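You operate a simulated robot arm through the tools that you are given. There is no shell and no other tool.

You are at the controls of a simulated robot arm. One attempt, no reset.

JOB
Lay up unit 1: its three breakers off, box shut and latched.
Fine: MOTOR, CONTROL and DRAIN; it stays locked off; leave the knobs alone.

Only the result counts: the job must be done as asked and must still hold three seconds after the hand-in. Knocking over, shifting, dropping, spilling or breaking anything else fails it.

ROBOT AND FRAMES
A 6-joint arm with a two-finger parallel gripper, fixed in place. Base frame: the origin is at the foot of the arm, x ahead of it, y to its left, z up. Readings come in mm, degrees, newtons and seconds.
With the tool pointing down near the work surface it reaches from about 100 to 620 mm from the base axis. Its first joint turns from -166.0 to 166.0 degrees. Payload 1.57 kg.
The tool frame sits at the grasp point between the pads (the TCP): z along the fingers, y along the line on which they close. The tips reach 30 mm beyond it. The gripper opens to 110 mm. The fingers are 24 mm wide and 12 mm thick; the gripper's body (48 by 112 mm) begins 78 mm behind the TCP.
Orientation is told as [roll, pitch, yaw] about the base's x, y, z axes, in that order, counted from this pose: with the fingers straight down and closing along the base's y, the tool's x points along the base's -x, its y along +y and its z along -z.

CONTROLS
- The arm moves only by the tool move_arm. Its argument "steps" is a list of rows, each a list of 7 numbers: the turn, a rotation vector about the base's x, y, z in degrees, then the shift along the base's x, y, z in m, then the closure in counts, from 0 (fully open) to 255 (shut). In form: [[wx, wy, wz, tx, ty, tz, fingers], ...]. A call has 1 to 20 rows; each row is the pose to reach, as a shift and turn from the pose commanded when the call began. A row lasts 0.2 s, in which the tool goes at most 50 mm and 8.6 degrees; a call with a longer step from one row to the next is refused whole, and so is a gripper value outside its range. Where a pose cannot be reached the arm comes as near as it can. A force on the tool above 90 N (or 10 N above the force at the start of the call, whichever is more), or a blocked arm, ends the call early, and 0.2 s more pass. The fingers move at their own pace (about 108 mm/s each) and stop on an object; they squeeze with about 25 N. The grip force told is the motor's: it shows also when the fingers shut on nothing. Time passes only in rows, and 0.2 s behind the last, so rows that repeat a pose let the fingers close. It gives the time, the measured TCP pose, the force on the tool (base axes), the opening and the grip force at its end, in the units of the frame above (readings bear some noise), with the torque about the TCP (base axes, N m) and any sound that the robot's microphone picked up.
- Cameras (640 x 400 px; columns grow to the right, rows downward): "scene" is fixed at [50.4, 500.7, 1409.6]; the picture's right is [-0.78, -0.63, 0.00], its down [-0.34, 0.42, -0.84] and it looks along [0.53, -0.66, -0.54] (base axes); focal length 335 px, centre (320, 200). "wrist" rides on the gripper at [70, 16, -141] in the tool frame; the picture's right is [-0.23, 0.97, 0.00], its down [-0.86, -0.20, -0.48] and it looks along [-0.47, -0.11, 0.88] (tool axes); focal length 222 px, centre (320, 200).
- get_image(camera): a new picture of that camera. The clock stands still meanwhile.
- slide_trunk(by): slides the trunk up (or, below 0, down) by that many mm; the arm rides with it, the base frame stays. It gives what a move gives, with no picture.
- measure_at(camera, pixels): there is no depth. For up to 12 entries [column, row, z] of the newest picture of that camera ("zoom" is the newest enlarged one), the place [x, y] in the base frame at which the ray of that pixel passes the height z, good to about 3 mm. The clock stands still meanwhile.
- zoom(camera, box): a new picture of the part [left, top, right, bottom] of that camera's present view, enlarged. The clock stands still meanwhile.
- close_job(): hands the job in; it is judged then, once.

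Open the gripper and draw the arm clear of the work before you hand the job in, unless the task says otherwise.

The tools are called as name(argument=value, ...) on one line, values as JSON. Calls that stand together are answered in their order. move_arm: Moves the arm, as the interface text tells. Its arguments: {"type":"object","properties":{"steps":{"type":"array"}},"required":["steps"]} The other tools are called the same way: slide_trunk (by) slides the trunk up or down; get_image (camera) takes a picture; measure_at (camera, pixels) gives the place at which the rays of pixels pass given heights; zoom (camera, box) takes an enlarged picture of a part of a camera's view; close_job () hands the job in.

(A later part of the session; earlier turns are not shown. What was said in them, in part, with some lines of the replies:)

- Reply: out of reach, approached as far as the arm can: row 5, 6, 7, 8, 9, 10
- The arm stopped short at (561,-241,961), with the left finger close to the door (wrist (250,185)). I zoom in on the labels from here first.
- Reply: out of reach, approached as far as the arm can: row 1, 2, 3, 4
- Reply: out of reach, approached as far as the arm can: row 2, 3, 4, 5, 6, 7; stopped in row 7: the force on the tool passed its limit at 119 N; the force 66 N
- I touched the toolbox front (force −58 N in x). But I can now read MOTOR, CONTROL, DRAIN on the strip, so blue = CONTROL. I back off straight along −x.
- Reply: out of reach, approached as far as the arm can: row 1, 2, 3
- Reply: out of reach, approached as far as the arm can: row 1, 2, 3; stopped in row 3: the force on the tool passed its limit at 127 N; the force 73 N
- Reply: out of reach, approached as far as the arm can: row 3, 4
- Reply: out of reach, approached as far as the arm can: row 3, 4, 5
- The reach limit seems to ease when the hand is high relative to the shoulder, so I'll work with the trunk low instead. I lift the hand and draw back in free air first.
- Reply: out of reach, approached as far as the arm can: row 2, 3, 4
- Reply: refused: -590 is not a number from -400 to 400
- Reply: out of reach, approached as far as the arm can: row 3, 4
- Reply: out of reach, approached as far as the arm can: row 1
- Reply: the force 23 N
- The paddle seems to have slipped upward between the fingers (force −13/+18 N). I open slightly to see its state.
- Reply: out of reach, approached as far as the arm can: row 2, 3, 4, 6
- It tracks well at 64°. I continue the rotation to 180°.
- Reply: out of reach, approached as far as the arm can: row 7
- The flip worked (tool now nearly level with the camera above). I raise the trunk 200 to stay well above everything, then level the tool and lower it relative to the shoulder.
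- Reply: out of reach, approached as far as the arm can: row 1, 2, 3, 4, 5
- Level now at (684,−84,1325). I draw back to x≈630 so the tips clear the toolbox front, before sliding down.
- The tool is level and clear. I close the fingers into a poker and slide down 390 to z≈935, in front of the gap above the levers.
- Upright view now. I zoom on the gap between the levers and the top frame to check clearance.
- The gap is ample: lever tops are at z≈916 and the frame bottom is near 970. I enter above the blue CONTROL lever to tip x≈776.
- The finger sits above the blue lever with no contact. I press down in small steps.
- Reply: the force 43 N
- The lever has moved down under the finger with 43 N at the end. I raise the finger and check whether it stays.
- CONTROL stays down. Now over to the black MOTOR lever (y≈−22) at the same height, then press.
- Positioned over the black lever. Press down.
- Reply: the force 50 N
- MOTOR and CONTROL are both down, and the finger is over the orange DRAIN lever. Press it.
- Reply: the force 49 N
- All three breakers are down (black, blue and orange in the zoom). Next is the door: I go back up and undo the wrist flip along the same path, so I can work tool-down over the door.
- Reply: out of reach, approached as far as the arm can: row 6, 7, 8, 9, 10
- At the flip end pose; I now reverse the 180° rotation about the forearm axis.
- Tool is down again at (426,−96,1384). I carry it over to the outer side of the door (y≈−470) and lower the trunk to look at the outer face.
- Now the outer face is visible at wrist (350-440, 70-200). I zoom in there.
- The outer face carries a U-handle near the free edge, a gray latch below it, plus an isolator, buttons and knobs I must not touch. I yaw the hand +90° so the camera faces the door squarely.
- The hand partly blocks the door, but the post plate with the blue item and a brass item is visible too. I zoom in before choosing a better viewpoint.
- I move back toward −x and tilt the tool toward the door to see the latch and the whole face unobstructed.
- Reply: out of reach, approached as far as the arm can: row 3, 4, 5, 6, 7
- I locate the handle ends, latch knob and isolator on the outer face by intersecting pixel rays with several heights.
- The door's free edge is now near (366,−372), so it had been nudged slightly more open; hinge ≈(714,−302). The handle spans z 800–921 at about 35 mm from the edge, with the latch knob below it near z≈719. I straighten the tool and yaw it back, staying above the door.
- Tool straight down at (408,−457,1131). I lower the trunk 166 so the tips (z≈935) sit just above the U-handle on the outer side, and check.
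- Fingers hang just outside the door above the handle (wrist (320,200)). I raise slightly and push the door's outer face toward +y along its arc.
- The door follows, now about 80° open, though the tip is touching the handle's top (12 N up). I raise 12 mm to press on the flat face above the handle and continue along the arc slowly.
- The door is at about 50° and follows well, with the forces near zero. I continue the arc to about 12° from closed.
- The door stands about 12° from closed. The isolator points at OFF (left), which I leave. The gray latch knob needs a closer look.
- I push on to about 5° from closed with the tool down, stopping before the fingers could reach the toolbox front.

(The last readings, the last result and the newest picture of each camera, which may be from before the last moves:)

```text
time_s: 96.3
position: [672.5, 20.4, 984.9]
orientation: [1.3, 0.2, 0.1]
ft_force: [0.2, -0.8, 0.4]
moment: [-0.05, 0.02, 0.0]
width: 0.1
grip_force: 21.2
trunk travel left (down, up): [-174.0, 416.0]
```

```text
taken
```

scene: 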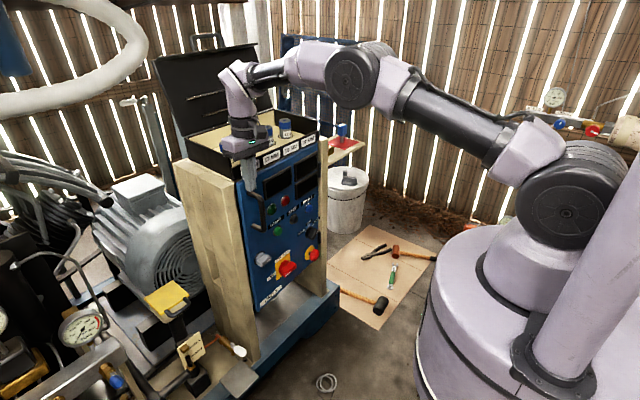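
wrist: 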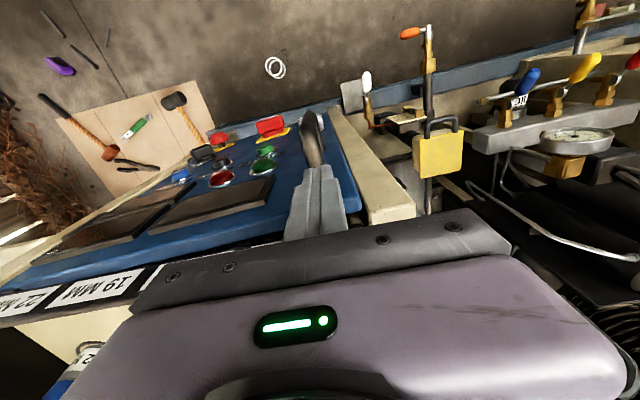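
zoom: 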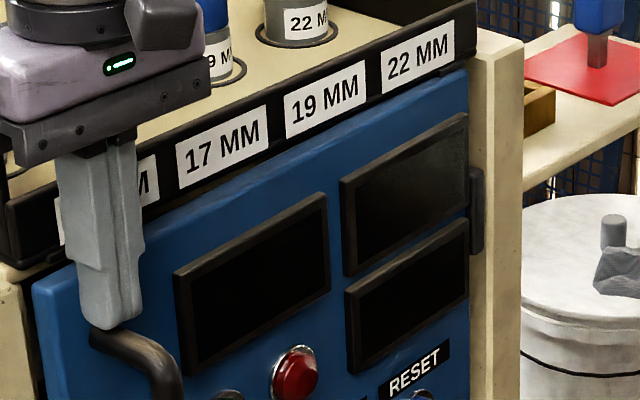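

The door is almost flush (about 4° left), and the fingers are close to the toolbox front. I back away, return to the free spot, and raise the trunk to flip the wrist again for level work on the handle and latch.

move_arm(steps=[[0, 0, 0, -0.03, 0, 0, 255], [0, 0, 0, -0.07, 0, 0, 255], [0, 0, 0, -0.11, -0.02, 0, 255], [0, 0, 0, -0.15, -0.045, 0, 255], [0, 0, 0, -0.19, -0.07, 0, 255], [0, 0, 0, -0.22, -0.095, 0, 255], [-1.3, 0, 0, -0.246, -0.116, 0, 255]])

slide_trunk(by=400)

get_image(camera="scene")

```text
time_s: 97.9
position: [424.9, -95.7, 985.3]
orientation: [0.0, 0.1, 0.1]
ft_force: [-0.2, -0.1, 0.4]
moment: [0.0, 0.02, 0.02]
width: 0.2
grip_force: 21.2
trunk travel left (down, up): [-174.0, 416.0]
```

```text
time_s: 101.8
position: [426.4, -95.0, 1385.9]
orientation: [-0.1, 0.2, 0.0]
ft_force: [-0.2, 0.0, -1.7]
moment: [0.0, 0.03, -0.02]
width: 0.1
grip_force: 21.5
trunk travel left (down, up): [-574.0, 16.0]
```

```text
taken
```

scene: 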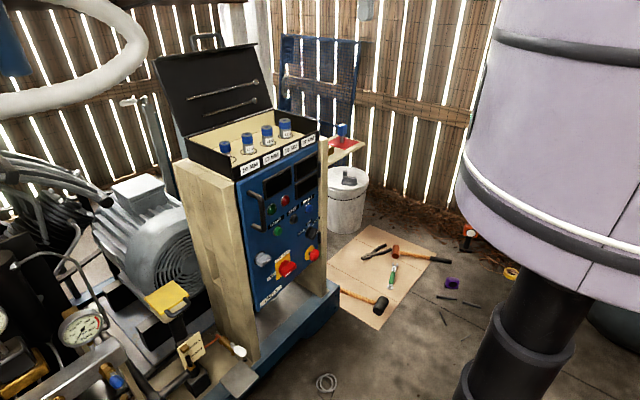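

Door stays put and nothing has shifted. I run the same 180° wrist-flip sequence in free air.

move_arm(steps=[[4.61, -0.93, -6.47, 0.0051, 0.0196, 0.0008, 255], [9.22, -1.86, -12.94, 0.0124, 0.0383, 0.0033, 255], [13.82, -2.78, -19.42, 0.0216, 0.0559, 0.0074, 255], [18.43, -3.71, -25.89, 0.0327, 0.0719, 0.013, 255], [23.04, -4.64, -32.36, 0.0454, 0.086, 0.02, 255], [27.65, -5.57, -38.83, 0.0594, 0.0981, 0.0282, 255], [32.26, -6.5, -45.3, 0.0745, 0.1077, 0.0376, 255], [36.86, -7.42, -51.78, 0.0904, 0.1149, 0.0479, 255]])

move_arm(steps=[[4.61, -0.93, -6.47, 0.0164, 0.0044, 0.011, 255], [9.22, -1.86, -12.94, 0.033, 0.0061, 0.0226, 255], [13.82, -2.78, -19.42, 0.0494, 0.0049, 0.0344, 255], [18.43, -3.71, -25.89, 0.0653, 0.001, 0.0463, 255], [23.04, -4.64, -32.36, 0.0804, -0.0056, 0.058, 255], [27.65, -5.57, -38.83, 0.0944, -0.0149, 0.0694, 255], [32.26, -6.5, -45.3, 0.1071, -0.0265, 0.0801, 255], [36.86, -7.42, -51.78, 0.1182, -0.0403, 0.0899, 255]])

move_arm(steps=[[4.61, -0.93, -6.47, 0.0092, -0.0156, 0.0089, 255], [9.22, -1.86, -12.94, 0.0165, -0.0329, 0.0165, 255], [13.82, -2.78, -19.42, 0.0216, -0.0515, 0.0228, 255], [18.43, -3.71, -25.89, 0.0245, -0.0709, 0.0277, 255], [23.04, -4.64, -32.36, 0.0251, -0.0909, 0.0309, 255], [27.65, -5.57, -38.83, 0.0233, -0.111, 0.0326, 255]])

```text
time_s: 103.5
position: [517.4, 19.4, 1434.9]
orientation: [35.2, 9.0, -50.8]
ft_force: [0.0, 0.0, 0.1]
moment: [0.02, -0.02, -0.01]
width: 0.0
grip_force: 20.8
trunk travel left (down, up): [-574.0, 16.0]
```

```text
time_s: 105.3
position: [634.9, -20.9, 1523.3]
orientation: [53.8, 41.5, -96.1]
ft_force: [0.8, 0.3, 0.8]
moment: [0.01, 0.01, 0.0]
width: 0.1
grip_force: 21.1
trunk travel left (down, up): [-574.0, 16.0]
```

```text
time_s: 106.8
position: [658.9, -132.5, 1555.8]
orientation: [36.4, 67.5, -150.4]
ft_force: [-0.4, 0.2, 0.3]
moment: [0.03, 0.01, -0.01]
width: 0.0
grip_force: 21.5
trunk travel left (down, up): [-574.0, 16.0]
```

Now level the tool and lower it relative to the shoulder as before.

move_arm(steps=[[0, 0, 0, 0.02, 0.01, 0, 255], [0, 0, 0, 0.04, 0.02, -0.01, 255], [0, 0, 0, 0.04, 0.03, -0.05, 255], [0, 0, 0, 0.04, 0.035, -0.09, 255], [0, 0, 0, 0.04, 0.04, -0.13, 255], [4.1, -6.3, 2.2, 0.04, 0.045, -0.17, 255], [8.2, -12.6, 4.5, 0.04, 0.048, -0.21, 255], [12.2, -18.9, 6.7, 0.025, 0.048, -0.245, 255], [12.2, -18.9, 6.7, 0.0, 0.048, -0.245, 255], [12.2, -18.9, 6.7, -0.03, 0.048, -0.245, 255]])

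move_arm(steps=[[0, 0, 0, -0.01, 0.03, 0, 255], [0, 0, 0, -0.02, 0.06, 0, 255], [0, 0, 0, -0.03, 0.09, 0, 255], [0, 0, 0, -0.04, 0.1, 0, 255]])

```text
time_s: 109.0
position: [627.7, -83.7, 1311.0]
orientation: [96.9, 89.8, -82.8]
ft_force: [-0.6, 0.3, -0.6]
moment: [0.0, -0.01, 0.0]
width: 0.0
grip_force: 21.3
out of reach, approached as far as the arm can: row 2, 3, 4, 5
trunk travel left (down, up): [-574.0, 16.0]
```

```text
time_s: 110.0
position: [587.3, 14.4, 1312.9]
orientation: [101.7, 89.7, -78.2]
ft_force: [-0.4, -0.4, -0.4]
moment: [-0.01, 0.01, 0.01]
width: 0.0
grip_force: 21.6
trunk travel left (down, up): [-574.0, 16.0]
```

Level at (587,14,1313), no limit hit. I slide down 400 to see the door front straight on.

slide_trunk(by=-400)

get_image(camera="wrist")

get_image(camera="scene")

```text
time_s: 113.8
position: [587.5, 15.8, 912.6]
orientation: [89.0, 89.8, -90.9]
ft_force: [0.8, 0.4, 0.6]
moment: [-0.03, -0.01, 0.03]
width: 0.1
grip_force: 21.4
trunk travel left (down, up): [-174.0, 416.0]
```

```text
taken
```

wrist: 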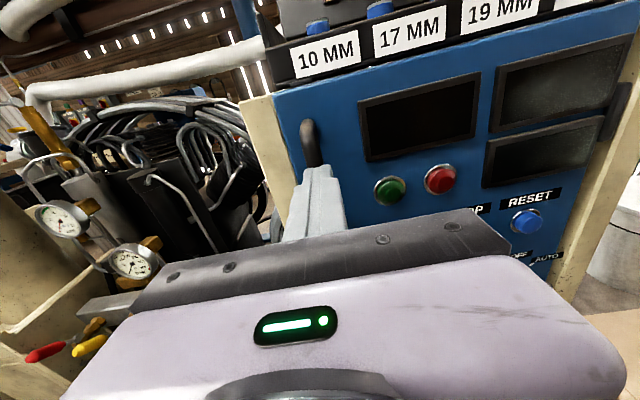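

```text
taken
```

scene: 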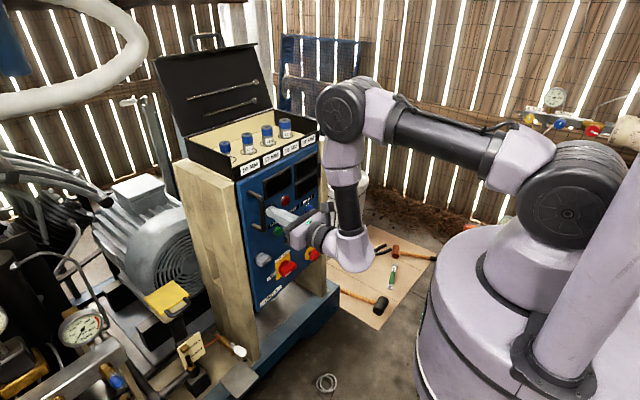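

The handle bar is at about y=24, z from 810 to 935. I line the closed fingers up with it at z≈880 and push gently forward to shut the door.

move_arm(steps=[[0, 0, 0, 0, 0.008, -0.033, 255], [0, 0, 0, 0.01, 0.008, -0.033, 255], [0, 0, 0, 0.018, 0.008, -0.033, 255], [0, 0, 0, 0.024, 0.008, -0.033, 255], [0, 0, 0, 0.03, 0.008, -0.033, 255], [0, 0, 0, 0.036, 0.008, -0.033, 255]])

zoom(camera="scene", box=[230, 160, 330, 300])

get_image(camera="wrist")

```text
time_s: 115.2
position: [618.6, 24.2, 878.5]
orientation: [49.8, 89.7, -130.0]
ft_force: [-55.7, 1.0, -3.1]
moment: [0.26, 0.73, -0.03]
width: 0.2
grip_force: 20.9
trunk travel left (down, up): [-174.0, 416.0]
```

```text
2.86 times, centred on (280, 230) of scene
```

zoom: 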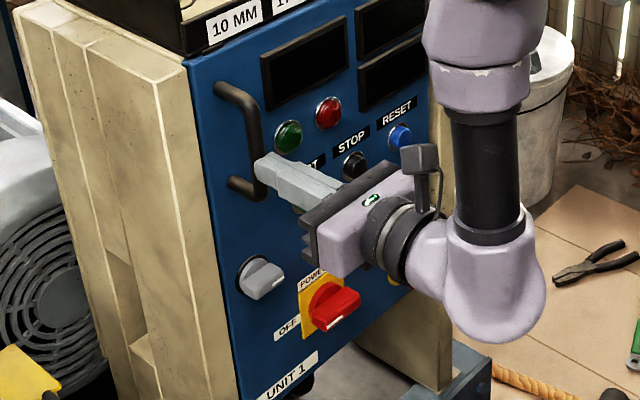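

```text
taken
```

wrist: 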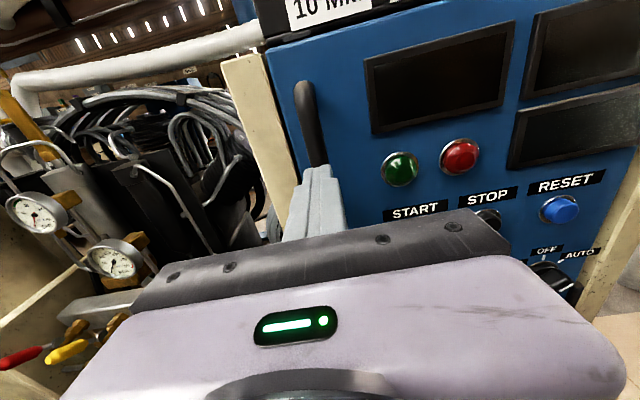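

Door is seated (−56 N at tip x≈649). I back off and slide down to the latch-knob height to look at it squarely.

move_arm(steps=[[0, 0, 0, -0.015, 0, 0, 255], [0, 0, 0, -0.035, 0, 0, 255], [0, 0, 0, -0.055, 0, 0, 255]])

slide_trunk(by=-130)

get_image(camera="wrist")

zoom(camera="scene", box=[230, 160, 330, 300])

```text
time_s: 116.0
position: [568.5, 23.6, 880.3]
orientation: [114.8, 89.7, -65.0]
ft_force: [0.2, -0.2, 0.2]
moment: [0.0, -0.01, 0.0]
width: 0.0
grip_force: 21.1
trunk travel left (down, up): [-174.0, 416.0]
```

```text
time_s: 117.6
position: [570.1, 24.4, 748.5]
orientation: [90.4, 89.9, -89.7]
ft_force: [0.0, 0.0, -0.2]
moment: [0.05, -0.01, 0.01]
width: 0.0
grip_force: 21.7
trunk travel left (down, up): [-44.0, 546.0]
```

```text
taken
```

wrist: 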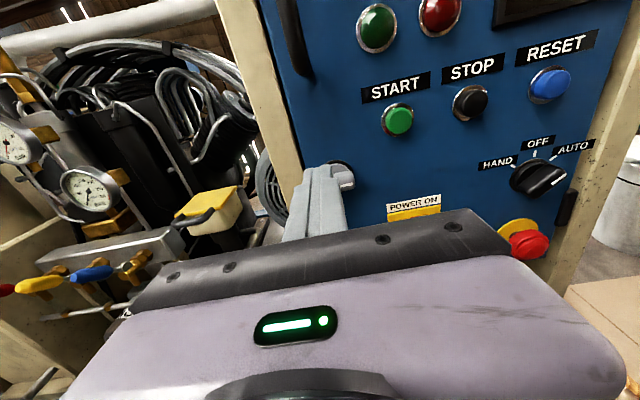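

```text
2.86 times, centred on (280, 230) of scene
```

zoom: 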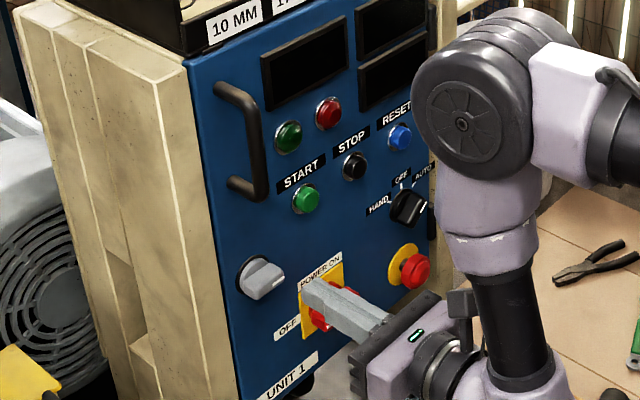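

The door stayed shut. The gray knob is just behind the fingertips at wrist (340,178); I zoom in on it in both views.

zoom(camera="wrist", box=[260, 100, 420, 220])

zoom(camera="scene", box=[240, 235, 290, 280])

measure_at(camera="scene", pixels=[[260, 258, 740], [260, 258, 730], [260, 258, 720], [260, 258, 710]])

```text
3.33 times, centred on (340, 160) of wrist
```

zoom: 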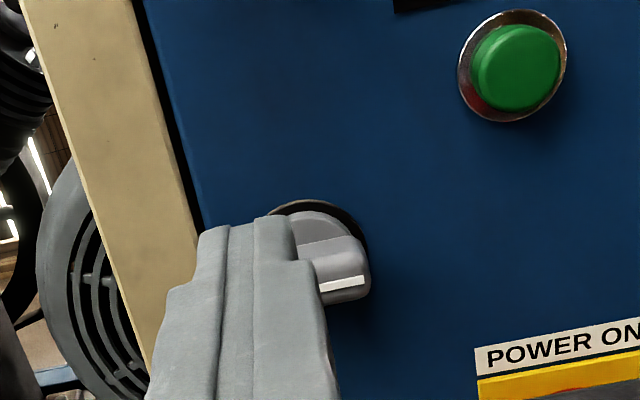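

```text
8.89 times, centred on (265, 258) of scene
```

zoom: 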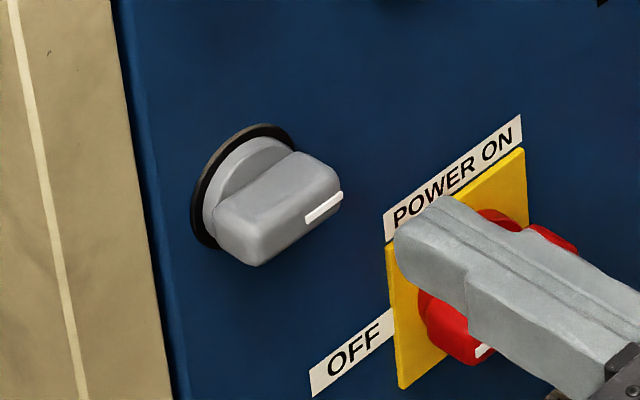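

```text
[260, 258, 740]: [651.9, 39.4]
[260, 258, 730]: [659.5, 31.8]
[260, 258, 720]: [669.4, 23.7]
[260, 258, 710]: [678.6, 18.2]
```

Knob axis works out at about y=15.5, z=704, its front at x≈658, the bar lying horizontal with its stripe toward the hinge. I go to that height and roll the gripper −90° about x so the fingers close vertically on the bar.

slide_trunk(by=-44)

move_arm(steps=[[-8.2, 0, 0, 0, -0.002, 0, 240], [-16.4, 0, 0, 0, -0.004, 0, 220], [-24.6, 0, 0, 0, -0.006, 0, 200], [-32.8, 0, 0, 0, -0.009, 0, 180], [-41, 0, 0, 0, -0.009, 0, 160], [-49.2, 0, 0, 0, -0.009, 0, 160], [-57.4, 0, 0, 0, -0.009, 0, 160], [-65.6, 0, 0, 0, -0.009, 0, 160], [-73.8, 0, 0, 0, -0.009, 0, 160], [-82, 0, 0, 0, -0.009, 0, 160], [-90, 0, 0, 0, -0.009, 0, 160]])

get_image(camera="wrist")

zoom(camera="scene", box=[230, 200, 330, 300])

```text
time_s: 118.4
position: [569.8, 24.6, 703.9]
orientation: [90.0, 89.8, -89.8]
ft_force: [-0.6, 0.1, 0.1]
moment: [-0.02, -0.03, 0.0]
width: 0.2
grip_force: 21.2
trunk travel left (down, up): [0.0, 590.0]
```

```text
time_s: 120.8
position: [569.3, 14.3, 704.8]
orientation: [89.8, -0.3, -90.0]
ft_force: [-0.4, 1.1, -0.3]
moment: [0.0, 0.01, 0.02]
width: 41.4
grip_force: 0.0
trunk travel left (down, up): [0.0, 590.0]
```

```text
taken
```

wrist: 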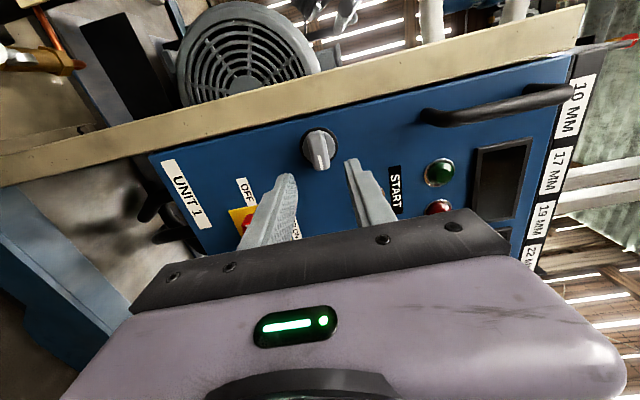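

```text
4.00 times, centred on (280, 250) of scene
```

zoom: 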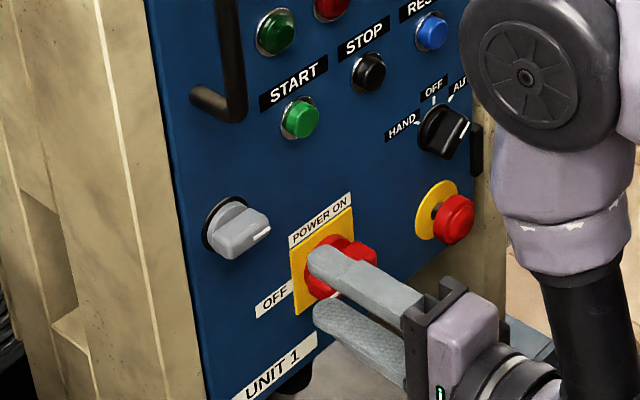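

Excellent: the knob sits centred between the open fingers at wrist (320,150). I zoom to check alignment.

zoom(camera="wrist", box=[240, 100, 420, 240])

measure_at(camera="wrist", pixels=[[320, 150, 710], [320, 150, 704], [320, 150, 698]])

```text
2.86 times, centred on (330, 170) of wrist
```

zoom: 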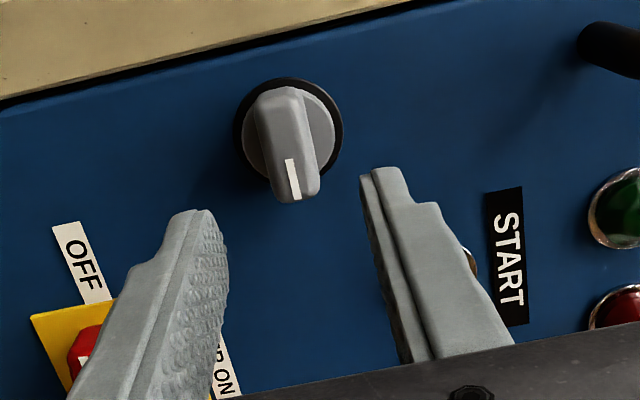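

```text
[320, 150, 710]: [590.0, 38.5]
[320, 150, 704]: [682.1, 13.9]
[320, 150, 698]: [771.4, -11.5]
```

Aligned within 1 mm (axis y≈14.6, z≈704). I advance 77 mm so the tips reach x≈676 around the bar, then close.

move_arm(steps=[[0, 0, 0, 0.02, 0, 0, 160], [0, 0, 0, 0.04, 0, 0, 160], [0, 0, 0, 0.055, 0, 0, 160], [0, 0, 0, 0.068, 0, 0, 160], [0, 0, 0, 0.076, 0, 0, 160]])

zoom(camera="wrist", box=[240, 100, 420, 240])

zoom(camera="scene", box=[240, 235, 290, 280])

```text
time_s: 122.0
position: [645.6, 14.6, 705.2]
orientation: [89.8, -0.2, -89.9]
ft_force: [0.0, 0.4, 0.4]
moment: [0.01, 0.0, 0.0]
width: 41.1
grip_force: 0.1
trunk travel left (down, up): [0.0, 590.0]
```

```text
2.86 times, centred on (330, 170) of wrist
```

zoom: 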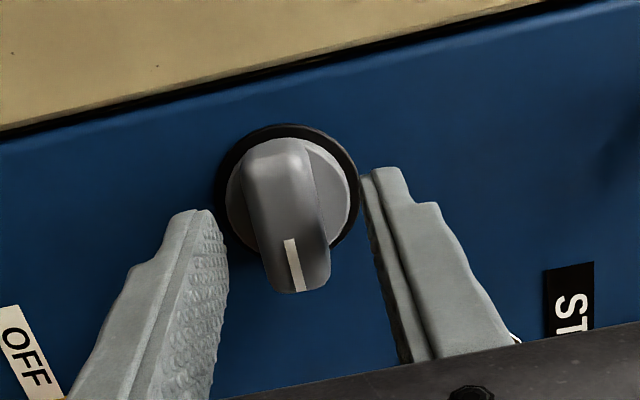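

```text
8.89 times, centred on (265, 258) of scene
```

zoom: 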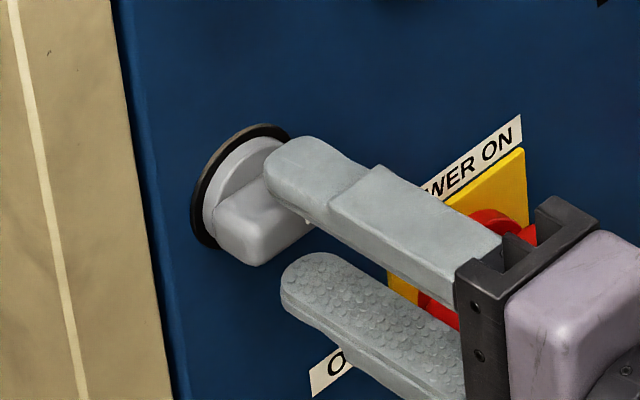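

The fingers straddle the bar cleanly. Close on it.

move_arm(steps=[[0, 0, 0, 0, 0, 0, 190], [0, 0, 0, 0, 0, 0, 220], [0, 0, 0, 0, 0, 0, 245], [0, 0, 0, 0, 0, 0, 245]])

zoom(camera="wrist", box=[240, 100, 420, 240])

```text
time_s: 123.0
position: [644.8, 15.2, 701.6]
orientation: [89.7, -0.2, -90.1]
ft_force: [-4.3, 0.7, -16.4]
moment: [0.04, 0.43, -0.9]
width: 19.8
grip_force: 33.7
trunk travel left (down, up): [0.0, 590.0]
```

```text
2.86 times, centred on (330, 170) of wrist
```

zoom: 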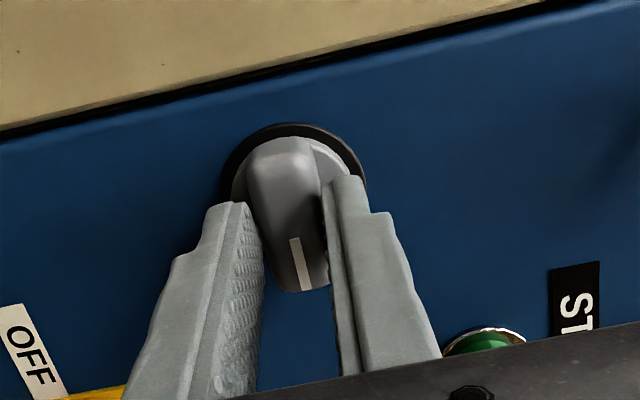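

Gripped (19.8 mm); the knob centre is about 3.5 mm lower. I re-centre and try turning clockwise (+x) by up to 24° to feel for resistance.

move_arm(steps=[[0, 0, 0, 0, 0, -0.0035, 245], [8, 0, 0, 0, 0, -0.0035, 245], [16, 0, 0, 0, 0, -0.0035, 245], [24, 0, 0, 0, 0, -0.0035, 245]])

zoom(camera="wrist", box=[240, 100, 420, 240])

```text
time_s: 124.0
position: [645.5, 17.1, 702.9]
orientation: [90.0, 24.0, -89.9]
ft_force: [1.6, 3.3, 10.0]
moment: [-2.19, -0.24, 0.48]
width: 31.7
grip_force: 39.7
trunk travel left (down, up): [0.0, 590.0]
```

```text
2.86 times, centred on (330, 170) of wrist
```

zoom: 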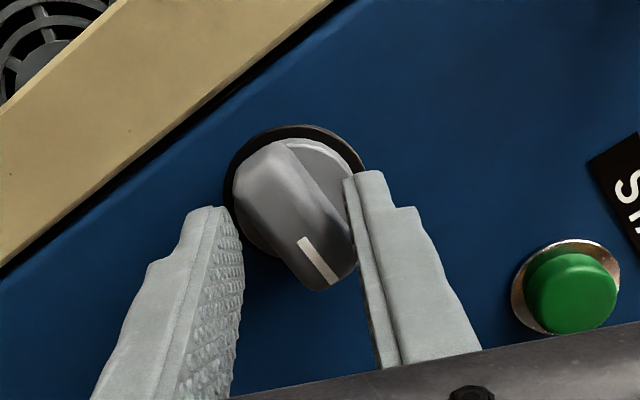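

Clockwise is against a stop (moment −2.2 Nm, fingers forced open to 32 mm). I turn back and try counter-clockwise.

move_arm(steps=[[-8, 0, 0, 0, 0, 0, 245], [-16, 0, 0, 0, 0, 0, 245], [-24, 0, 0, 0, 0, 0, 245], [-24, 0, 0, 0, 0, 0, 245], [-32, 0, 0, 0, 0, 0, 245], [-40, 0, 0, 0, 0, 0, 245], [-48, 0, 0, 0, 0, 0, 245]])

zoom(camera="wrist", box=[240, 100, 420, 240])

zoom(camera="scene", box=[230, 200, 330, 300])

```text
time_s: 125.6
position: [644.2, 13.8, 701.7]
orientation: [89.8, -24.2, -90.2]
ft_force: [0.8, -11.3, 14.9]
moment: [0.03, -0.43, -0.24]
width: 20.0
grip_force: 33.7
trunk travel left (down, up): [0.0, 590.0]
```

```text
2.86 times, centred on (330, 170) of wrist
```

zoom: 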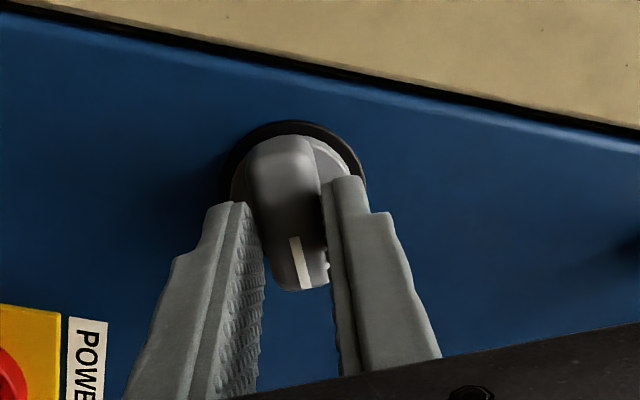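

```text
4.00 times, centred on (280, 250) of scene
```

zoom: 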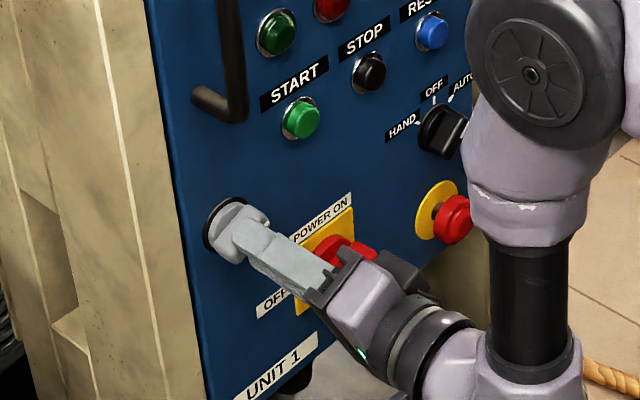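

Counter-clockwise turns freely (24° so far). I continue to about 90°.

move_arm(steps=[[-8, 0, 0, 0, 0, 0, 245], [-16, 0, 0, 0, 0, 0, 245], [-24, 0, 0, 0, 0, 0, 245], [-32, 0, 0, 0, 0, 0, 245], [-40, 0, 0, 0, 0, 0, 245], [-48, 0, 0, 0, 0, 0, 245]])

zoom(camera="wrist", box=[240, 100, 420, 240])

```text
time_s: 126.6
position: [663.1, 16.1, 699.6]
orientation: [87.8, -50.0, -88.1]
ft_force: [-70.0, -2.5, 31.4]
moment: [-0.06, -2.11, 0.28]
width: 20.3
grip_force: 8.9
out of reach, approached as far as the arm can: row 3, 4
trunk travel left (down, up): [0.0, 590.0]
stopped in row 4: the force on the tool passed its limit at 186 N (the readings are from after the stop); the commanded pose is now the measured one
```

```text
2.86 times, centred on (330, 170) of wrist
```

zoom: 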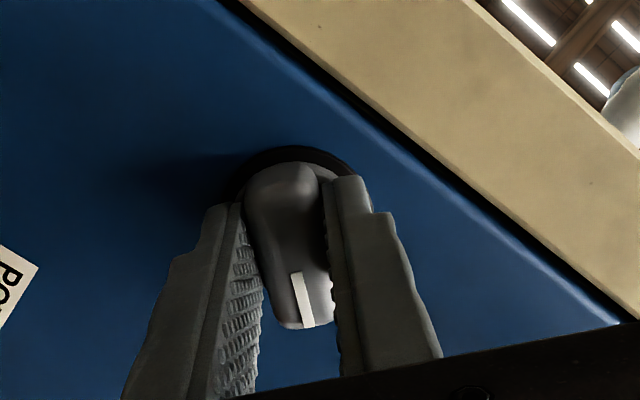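

The wrist roll limit was hit at about −140°, and the arm pushed forward against the knob. I relieve immediately: open and back straight off.

move_arm(steps=[[1, 0, 0, -0.008, 0, 0, 230], [2, 0, 0, -0.016, 0, 0.002, 160], [2, 0, 0, -0.02, 0, 0.002, 160], [2, 0, 0, -0.04, 0, 0.002, 150], [2, 0, 0, -0.06, 0, 0.002, 150], [2, 0, 0, -0.085, 0, 0.002, 150]])

get_image(camera="wrist")

zoom(camera="scene", box=[230, 160, 330, 300])

```text
time_s: 128.0
position: [626.1, 28.1, 700.0]
orientation: [85.3, -46.4, -86.5]
ft_force: [-0.2, 0.3, -0.4]
moment: [-0.04, 0.0, 0.01]
width: 45.4
grip_force: 0.0
out of reach, approached as far as the arm can: row 4, 5, 6
trunk travel left (down, up): [0.0, 590.0]
```

```text
taken
```

wrist: 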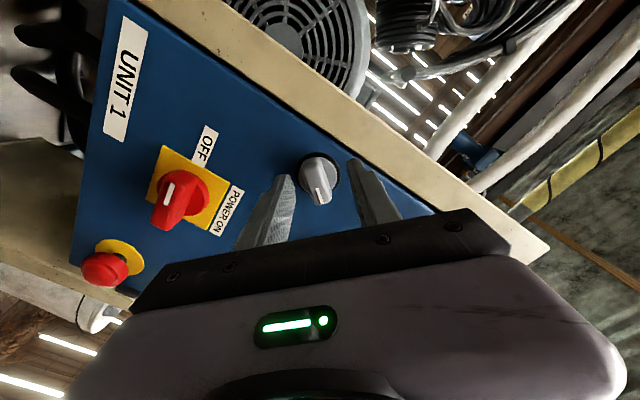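

```text
2.86 times, centred on (280, 230) of scene
```

zoom: 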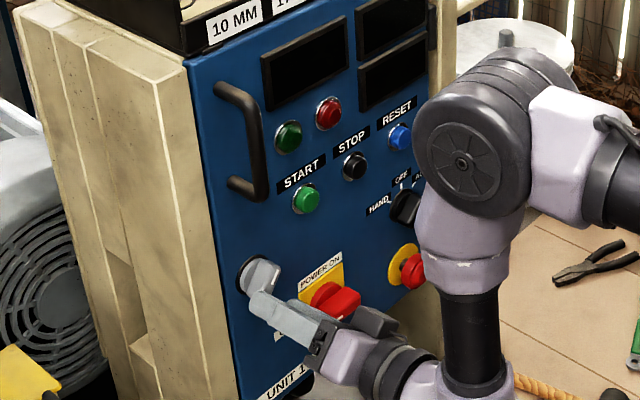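

The knob is now about half-turned, the door is shut, and the isolator is untouched. I retreat to x≈570, then roll the gripper the other way round (+180°) to regrip the bar with range to spare.

move_arm(steps=[[3, -1, 0, -0.02, -0.005, 0.001, 150], [6, -2, 0, -0.04, -0.01, 0.002, 150], [8, -3.2, 0, -0.056, -0.0135, 0.003, 150]])

```text
time_s: 128.8
position: [599.0, 23.5, 705.5]
orientation: [90.9, -39.4, -90.6]
ft_force: [0.6, 0.4, 0.4]
moment: [-0.02, 0.0, 0.01]
width: 45.3
grip_force: 0.0
out of reach, approached as far as the arm can: row 1, 2, 3
trunk travel left (down, up): [0.0, 590.0]
```

move_arm(steps=[[8, 0, 0, -0.01, -0.003, 0, 150], [16, 0, 0, -0.02, -0.006, -0.001, 150], [24, 0, 0, -0.029, -0.009, -0.001, 150], [32, 0, 0, -0.029, -0.009, -0.001, 150], [40, 0, 0, -0.029, -0.009, -0.001, 150], [48, 0, 0, -0.029, -0.009, -0.001, 150], [56, 0, 0, -0.029, -0.009, -0.001, 150], [64, 0, 0, -0.029, -0.009, -0.001, 150], [72, 0, 0, -0.029, -0.009, -0.001, 150], [80, 0, 0, -0.029, -0.009, -0.001, 150]])

```text
time_s: 131.0
position: [570.9, 15.9, 702.4]
orientation: [90.7, 40.1, -90.8]
ft_force: [0.0, -0.4, -0.1]
moment: [0.01, -0.02, 0.0]
width: 45.3
grip_force: 0.0
trunk travel left (down, up): [0.0, 590.0]
```

Now at roll −50°; I rotate a further +92° to align with the bar from the opposite side.

move_arm(steps=[[8, 0, 0, 0, 0, 0, 150], [16, 0, 0, 0, 0, 0, 150], [24, 0, 0, 0, 0, 0, 150], [32, 0, 0, 0, 0, 0, 150], [40, 0, 0, 0, 0, 0, 150], [48, 0, 0, 0, 0, 0, 150], [56, 0, 0, 0, 0, 0, 150], [64, 0, 0, 0, 0, 0, 150], [72, 0, 0, 0, 0, 0, 150], [80, 0, 0, 0, -0.001, 0.001, 150], [88, 0, 0, 0, -0.001, 0.001, 150], [92, 0, 0, 0, -0.001, 0.001, 150]])

get_image(camera="wrist")

zoom(camera="wrist", box=[240, 100, 420, 240])

zoom(camera="scene", box=[240, 235, 290, 280])

```text
time_s: 133.6
position: [569.7, 15.2, 704.8]
orientation: [-88.1, 48.0, 91.0]
ft_force: [0.3, -0.3, 0.4]
moment: [0.0, 0.01, -0.02]
width: 45.3
grip_force: 0.1
trunk travel left (down, up): [0.0, 590.0]
```

```text
taken
```

wrist: 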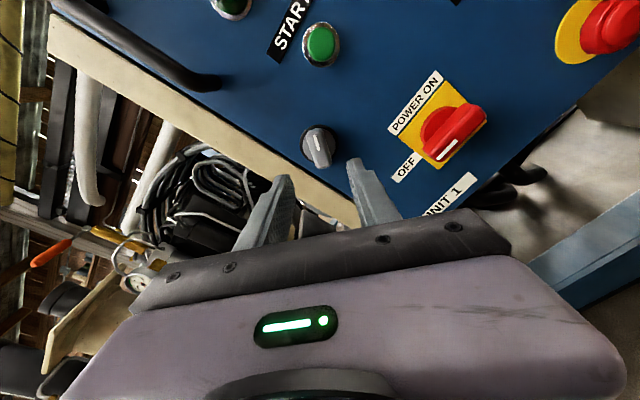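

```text
2.86 times, centred on (330, 170) of wrist
```

zoom: 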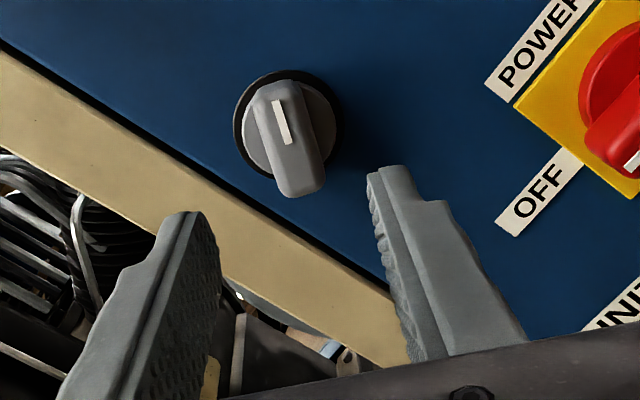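

```text
8.89 times, centred on (265, 258) of scene
```

zoom: 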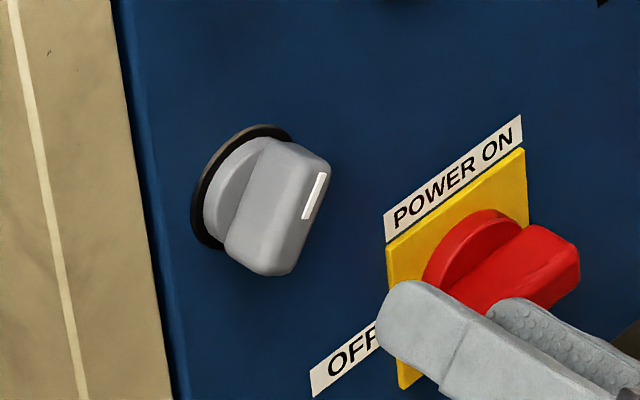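

The bar is at about 45° (stripe up-right) and lines up between the fingers. I advance again and grip.

move_arm(steps=[[0, 0, 0, 0.02, -0.0005, -0.001, 150], [0, 0, 0, 0.04, -0.0005, -0.002, 150], [0, 0, 0, 0.055, -0.0005, -0.002, 160], [0, 0, 0, 0.068, -0.0005, -0.002, 160], [0, 0, 0, 0.076, -0.0005, -0.002, 160], [0, 0, 0, 0.076, -0.0005, -0.002, 200], [0, 0, 0, 0.076, -0.0005, -0.002, 225], [0, 0, 0, 0.076, -0.0005, -0.002, 245], [0, 0, 0, 0.076, -0.0005, -0.002, 245]])

zoom(camera="wrist", box=[240, 100, 420, 240])

```text
time_s: 135.6
position: [648.3, 14.5, 702.1]
orientation: [-88.1, 48.0, 91.0]
ft_force: [3.1, 2.6, 2.9]
moment: [0.03, 0.06, 0.58]
width: 19.9
grip_force: 34.5
trunk travel left (down, up): [0.0, 590.0]
```

```text
2.86 times, centred on (330, 170) of wrist
```

zoom: 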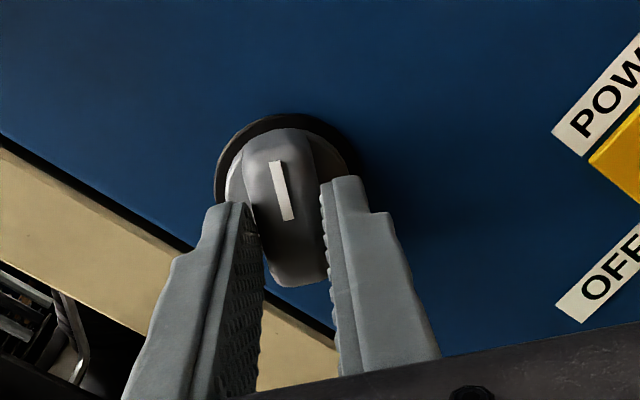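

Gripped well with small forces. I turn counter-clockwise in 8° steps toward the 90° position.

move_arm(steps=[[-8, 0, 0, 0, 0, 0, 245], [-16, 0, 0, 0, 0, 0, 245], [-24, 0, 0, 0, 0, 0, 245], [-32, 0, 0, 0, 0, 0, 245], [-40, 0, 0, 0, 0, 0, 245]])

zoom(camera="wrist", box=[240, 100, 420, 240])

```text
time_s: 136.8
position: [647.0, 14.0, 701.0]
orientation: [-67.8, 88.0, 110.9]
ft_force: [1.3, 0.5, -5.9]
moment: [0.01, -0.3, 0.21]
width: 19.9
grip_force: 33.3
trunk travel left (down, up): [0.0, 590.0]
```

```text
2.86 times, centred on (330, 170) of wrist
```

zoom: 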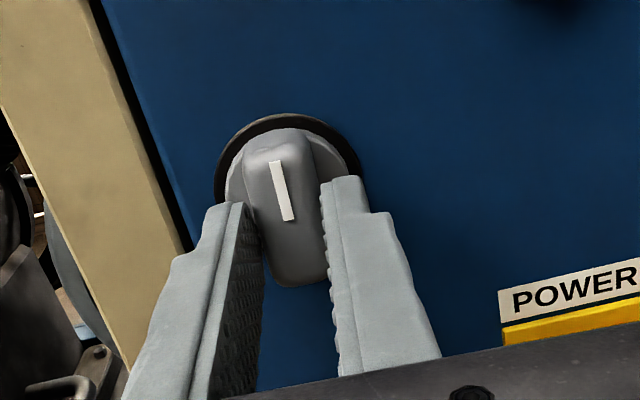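

The stripe now points straight up (about 88°), with no resistance yet. I go a little further to find the stop.

move_arm(steps=[[-4, 0, 0, 0, 0, 0, 245], [-8, 0, 0, 0, 0, 0, 245], [-12, 0, 0, 0, 0, 0, 245]])

zoom(camera="wrist", box=[240, 100, 420, 240])

```text
time_s: 137.6
position: [646.5, 13.2, 702.8]
orientation: [88.1, 79.9, -93.2]
ft_force: [0.0, 0.8, 1.6]
moment: [1.41, 0.06, 0.23]
width: 24.2
grip_force: 35.7
trunk travel left (down, up): [0.0, 590.0]
```

```text
2.86 times, centred on (330, 170) of wrist
```

zoom: 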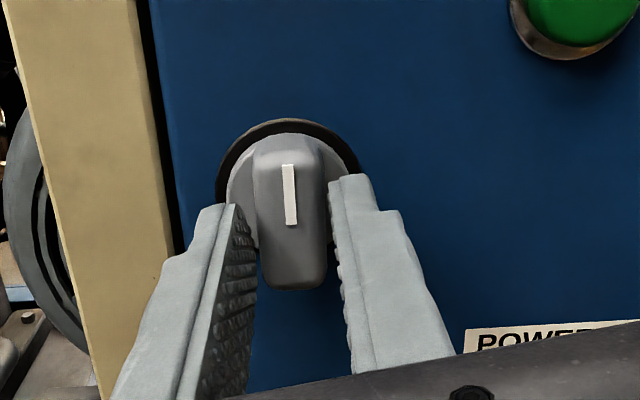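

The stop is found at 90° (moment 1.4 Nm, fingers spreading): the latch is fully turned. I open and withdraw straight back.

move_arm(steps=[[4, 0, 0, 0, 0, 0, 200], [4, 0, 0, 0, 0, 0, 150], [4, 0, 0, 0, 0, 0, 150], [4, 0, 0, -0.02, 0, 0, 150], [4, 0, 0, -0.04, 0, 0, 150], [4, 0, 0, -0.06, 0, 0, 150], [4, 0, 0, -0.077, 0, 0, 150]])

get_image(camera="wrist")

zoom(camera="scene", box=[230, 160, 330, 300])

```text
time_s: 139.2
position: [568.8, 14.1, 702.8]
orientation: [85.3, 83.9, -95.7]
ft_force: [0.1, 0.7, 0.1]
moment: [0.0, 0.04, 0.02]
width: 45.5
grip_force: 0.2
trunk travel left (down, up): [0.0, 590.0]
```

```text
taken
```

wrist: 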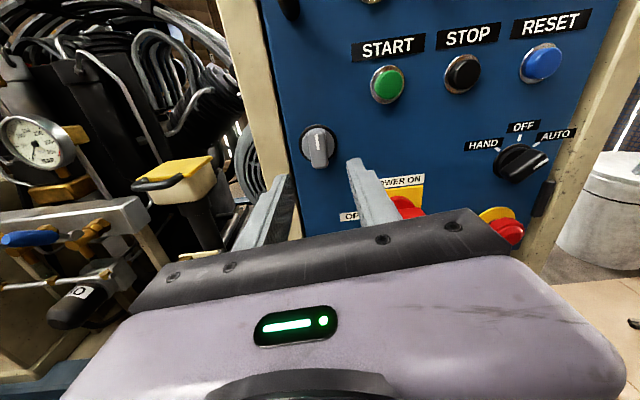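

```text
2.86 times, centred on (280, 230) of scene
```

zoom: 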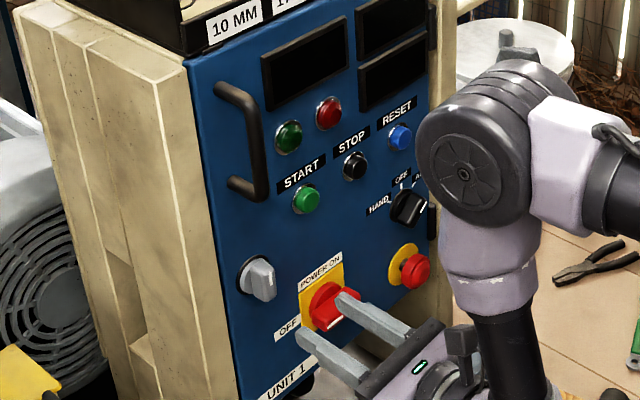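

The latch knob stands vertical and the door is shut. I verify by a gentle pull on the handle: slide up to z≈880 in front of the bar.

slide_trunk(by=178)

zoom(camera="wrist", box=[220, 60, 420, 220])

```text
time_s: 141.1
position: [568.3, 13.7, 880.6]
orientation: [85.1, 83.9, -96.1]
ft_force: [-0.9, 0.1, 0.1]
moment: [-0.02, 0.0, -0.04]
width: 45.2
grip_force: 0.1
trunk travel left (down, up): [-178.0, 412.0]
```

```text
2.50 times, centred on (320, 140) of wrist
```

zoom: 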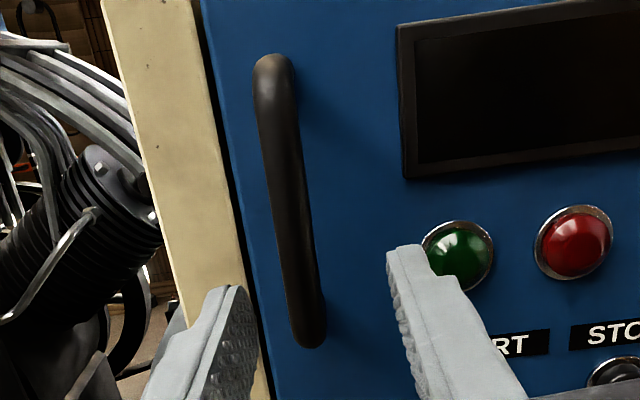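

The bar is at y≈25. I centre on it, advance to tip x≈669, and grip the bar.

move_arm(steps=[[3, 0, 0, 0.02, 0.006, 0, 150], [6, 0, 0, 0.04, 0.0115, 0, 150], [6, 0, 0, 0.06, 0.0115, 0, 150], [6, 0, 0, 0.071, 0.0115, 0, 150], [6, 0, 0, 0.071, 0.0115, 0, 200], [6, 0, 0, 0.071, 0.0115, 0, 235], [6, 0, 0, 0.071, 0.0115, 0, 245], [6, 0, 0, 0.071, 0.0115, 0, 245]])

move_arm(steps=[[0, 0, 0, -0.002, 0, 0, 245], [0, 0, 0, -0.004, 0, 0, 245], [0, 0, 0, -0.005, 0, 0, 245]])

zoom(camera="scene", box=[230, 160, 330, 300])

```text
time_s: 142.9
position: [640.2, 23.9, 881.3]
orientation: [-2.3, 89.4, 176.2]
ft_force: [2.7, -15.4, -1.3]
moment: [-0.02, -0.23, -0.21]
width: 17.7
grip_force: 7.8
trunk travel left (down, up): [-178.0, 412.0]
```

```text
time_s: 143.7
position: [635.2, 23.6, 880.1]
orientation: [-1.4, 89.3, 177.3]
ft_force: [6.3, -15.8, -0.4]
moment: [-0.01, 0.03, -0.21]
width: 18.1
grip_force: 8.1
trunk travel left (down, up): [-178.0, 412.0]
```

```text
2.86 times, centred on (280, 230) of scene
```

zoom: 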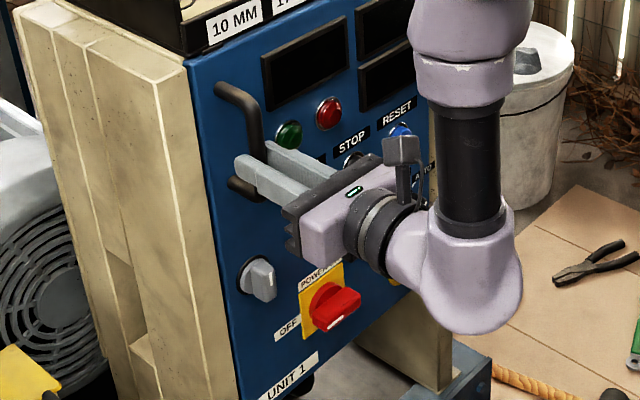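

Pull force rose only to 6 N with a light grip, so this isn't conclusive. I pull another 12 mm and compare the door edge.

move_arm(steps=[[0, 0, 0, -0.004, 0, 0, 255], [0, 0, 0, -0.008, 0, 0, 255], [0, 0, 0, -0.012, 0, 0, 255]])

zoom(camera="scene", box=[230, 160, 330, 300])

zoom(camera="wrist", box=[220, 60, 420, 220])

```text
time_s: 144.5
position: [624.8, 22.1, 879.3]
orientation: [-5.8, 89.4, 172.7]
ft_force: [24.2, -26.8, 2.5]
moment: [-0.15, -0.39, -0.6]
width: 15.7
grip_force: 31.2
trunk travel left (down, up): [-178.0, 412.0]
```

```text
2.86 times, centred on (280, 230) of scene
```

zoom: 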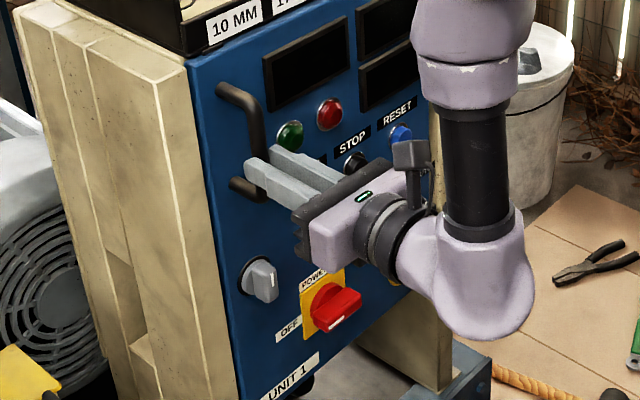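

```text
2.50 times, centred on (320, 140) of wrist
```

zoom: 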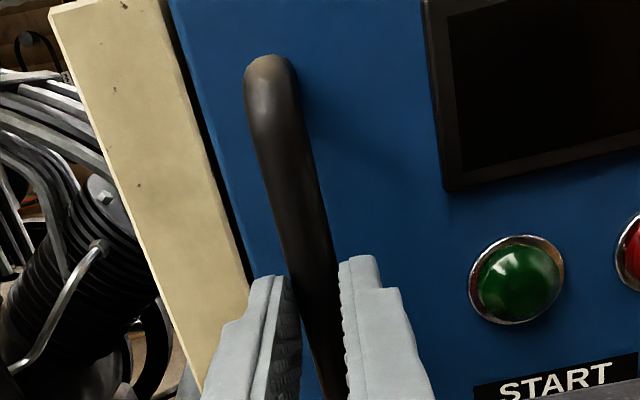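

The door moved only 1–2 mm of play while resisting 24 N (it had swung freely before), so the latch holds. I ease back, open, and withdraw.

move_arm(steps=[[0, 0, 0, 0.006, 0, 0, 255], [0, 0, 0, 0.012, 0.001, 0, 240], [0, 0, 0, 0.014, 0.002, 0, 150], [0, 0, 0, 0.014, 0.002, 0, 150], [0, 0, 0, 0.014, 0.002, 0, 150]])

move_arm(steps=[[0, 0, 0, -0.02, 0, 0, 150], [0, 0, 0, -0.045, 0, 0, 150], [0, 0, 0, -0.07, 0, 0, 150]])

zoom(camera="scene", box=[230, 160, 330, 300])

get_image(camera="wrist")

```text
time_s: 145.7
position: [636.7, 27.6, 879.6]
orientation: [6.9, 89.2, -174.5]
ft_force: [0.2, 0.1, -0.6]
moment: [0.0, -0.03, -0.01]
width: 45.2
grip_force: 0.0
trunk travel left (down, up): [-178.0, 412.0]
```

```text
time_s: 146.5
position: [566.8, 28.3, 881.1]
orientation: [3.5, 89.3, -177.6]
ft_force: [0.3, -0.5, -0.4]
moment: [0.01, -0.02, 0.03]
width: 45.4
grip_force: 0.0
trunk travel left (down, up): [-178.0, 412.0]
```

```text
2.86 times, centred on (280, 230) of scene
```

zoom: 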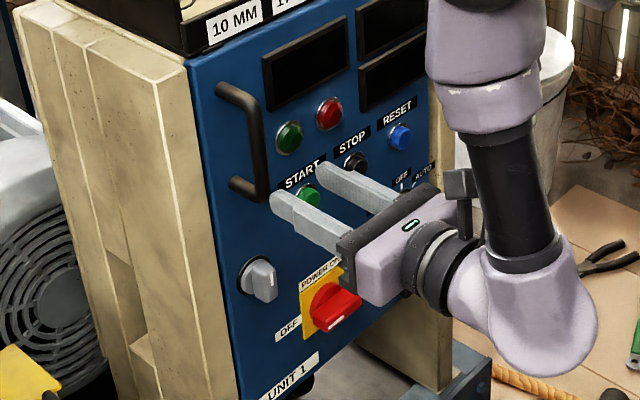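

```text
taken
```

wrist: 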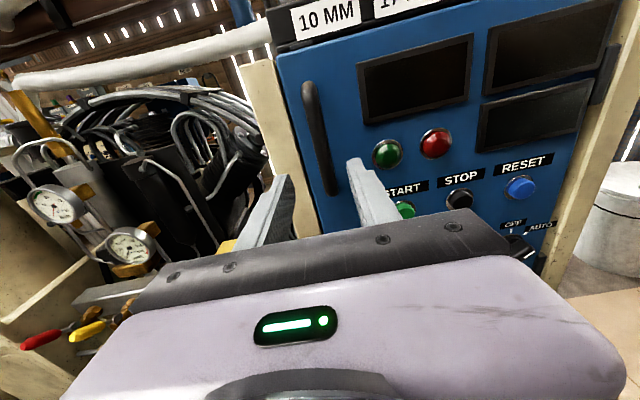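

The door shows about 1 mm of latch play after the tug. I press it home once more on the handle bar with closed fingers.

move_arm(steps=[[0, 0, 0, 0.01, -0.004, 0, 255], [0, 0, 0, 0.02, -0.004, 0, 255], [0, 0, 0, 0.03, -0.004, 0, 255], [0, 0, 0, 0.04, -0.004, 0, 255], [0, 0, 0, 0.047, -0.004, 0, 255], [0, 0, 0, 0.053, -0.004, 0, 255]])

zoom(camera="scene", box=[230, 160, 330, 300])

```text
time_s: 147.9
position: [616.5, 24.0, 879.8]
orientation: [7.4, 89.3, -173.8]
ft_force: [-30.9, 1.9, -4.5]
moment: [0.46, 0.06, -0.02]
width: 0.0
grip_force: 21.2
trunk travel left (down, up): [-178.0, 412.0]
```

```text
2.86 times, centred on (280, 230) of scene
```

zoom: 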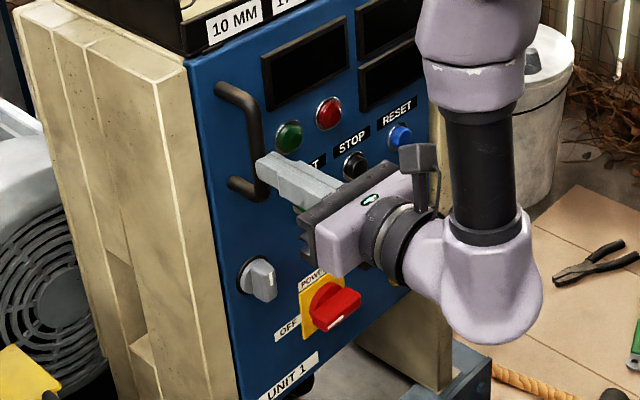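

Seated (−31 N at the same depth as before). I withdraw, open the gripper, and raise the arm clear.

move_arm(steps=[[0, 0, 0, -0.02, 0, 0, 255], [0, 0, 0, -0.045, 0, 0, 200], [0, 0, 0, -0.055, 0, 0, 100], [0, 0, 0, -0.055, 0, 0, 0], [0, 0, 0, -0.055, 0, 0, 0]])

slide_trunk(by=400)

get_image(camera="scene")

zoom(camera="scene", box=[220, 130, 340, 310])

zoom(camera="scene", box=[140, 30, 380, 190])

```text
time_s: 149.1
position: [564.9, 23.2, 881.1]
orientation: [6.7, 89.4, -174.5]
ft_force: [-0.3, 0.3, -0.3]
moment: [0.04, 0.03, -0.02]
width: 110.0
grip_force: 0.1
trunk travel left (down, up): [-178.0, 412.0]
```

```text
time_s: 153.0
position: [565.1, 23.0, 1280.5]
orientation: [6.1, 89.3, -175.1]
ft_force: [0.5, -0.4, -0.3]
moment: [0.03, 0.02, -0.02]
width: 110.4
grip_force: 0.1
trunk travel left (down, up): [-578.0, 12.0]
```

```text
taken
```

scene: 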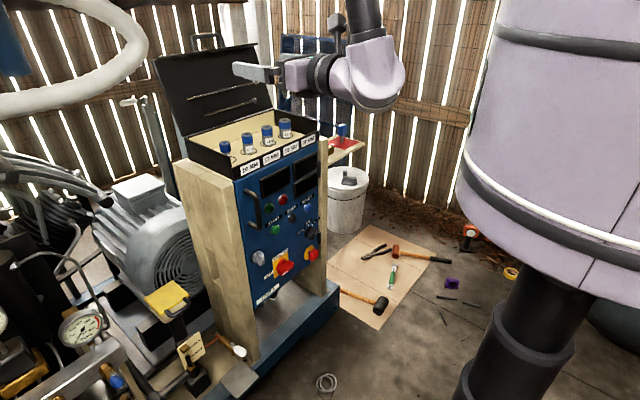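

```text
2.22 times, centred on (280, 220) of scene
```

zoom: 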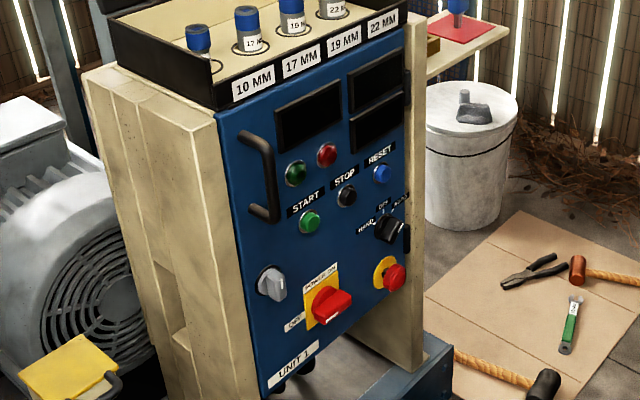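

```text
2.50 times, centred on (260, 110) of scene
```

zoom: 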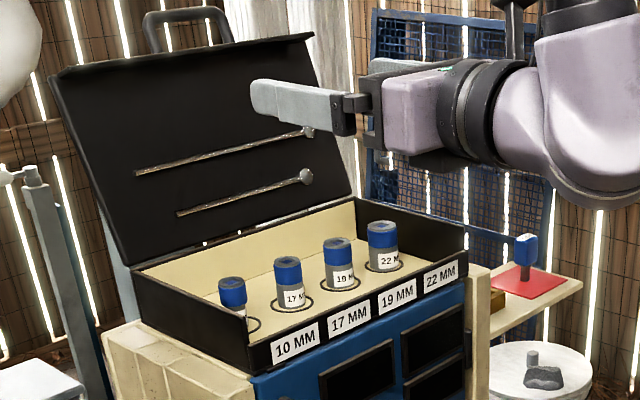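

The breakers were thrown down before shutting. The door is closed with the latch knob vertical, the isolator still points to OFF, and the toolbox, sockets and KEY are where they were. The gripper is open and clear of the work, so I hand in.

close_job()

```text
The job is handed in.
```

I've laid up unit 1 and handed it in. MOTOR, CONTROL and DRAIN are off, and the box is shut and latched.

- **Breakers:** all three levers were pushed down, and I saw each one stay down before I closed the door.
- **Box:** the door is pressed home and the latch knob is turned a full quarter turn to its stop. A 24 N pull on the handle moved the door only a millimetre or two, so the latch is holding. I then pressed the door shut again.
- **Left alone:** the power isolator still points to OFF. I didn't turn the other knobs, the TRIP button or the key.

Three unplanned contacts happened:
- **Toolbox:** while I was getting into position, the gripper bumped the front of the toolbox on top of the unit twice, at about 120 N. The pictures showed no movement.
- **Door:** the arm nudged the open door a little wider early on.
- **Latch knob:** when the wrist reached its limit during the latch turn, the arm pushed on the knob at 186 N. The knob still turned normally afterwards.

I took "box" to mean the unit's own breaker box, so the toolbox lid is still open.
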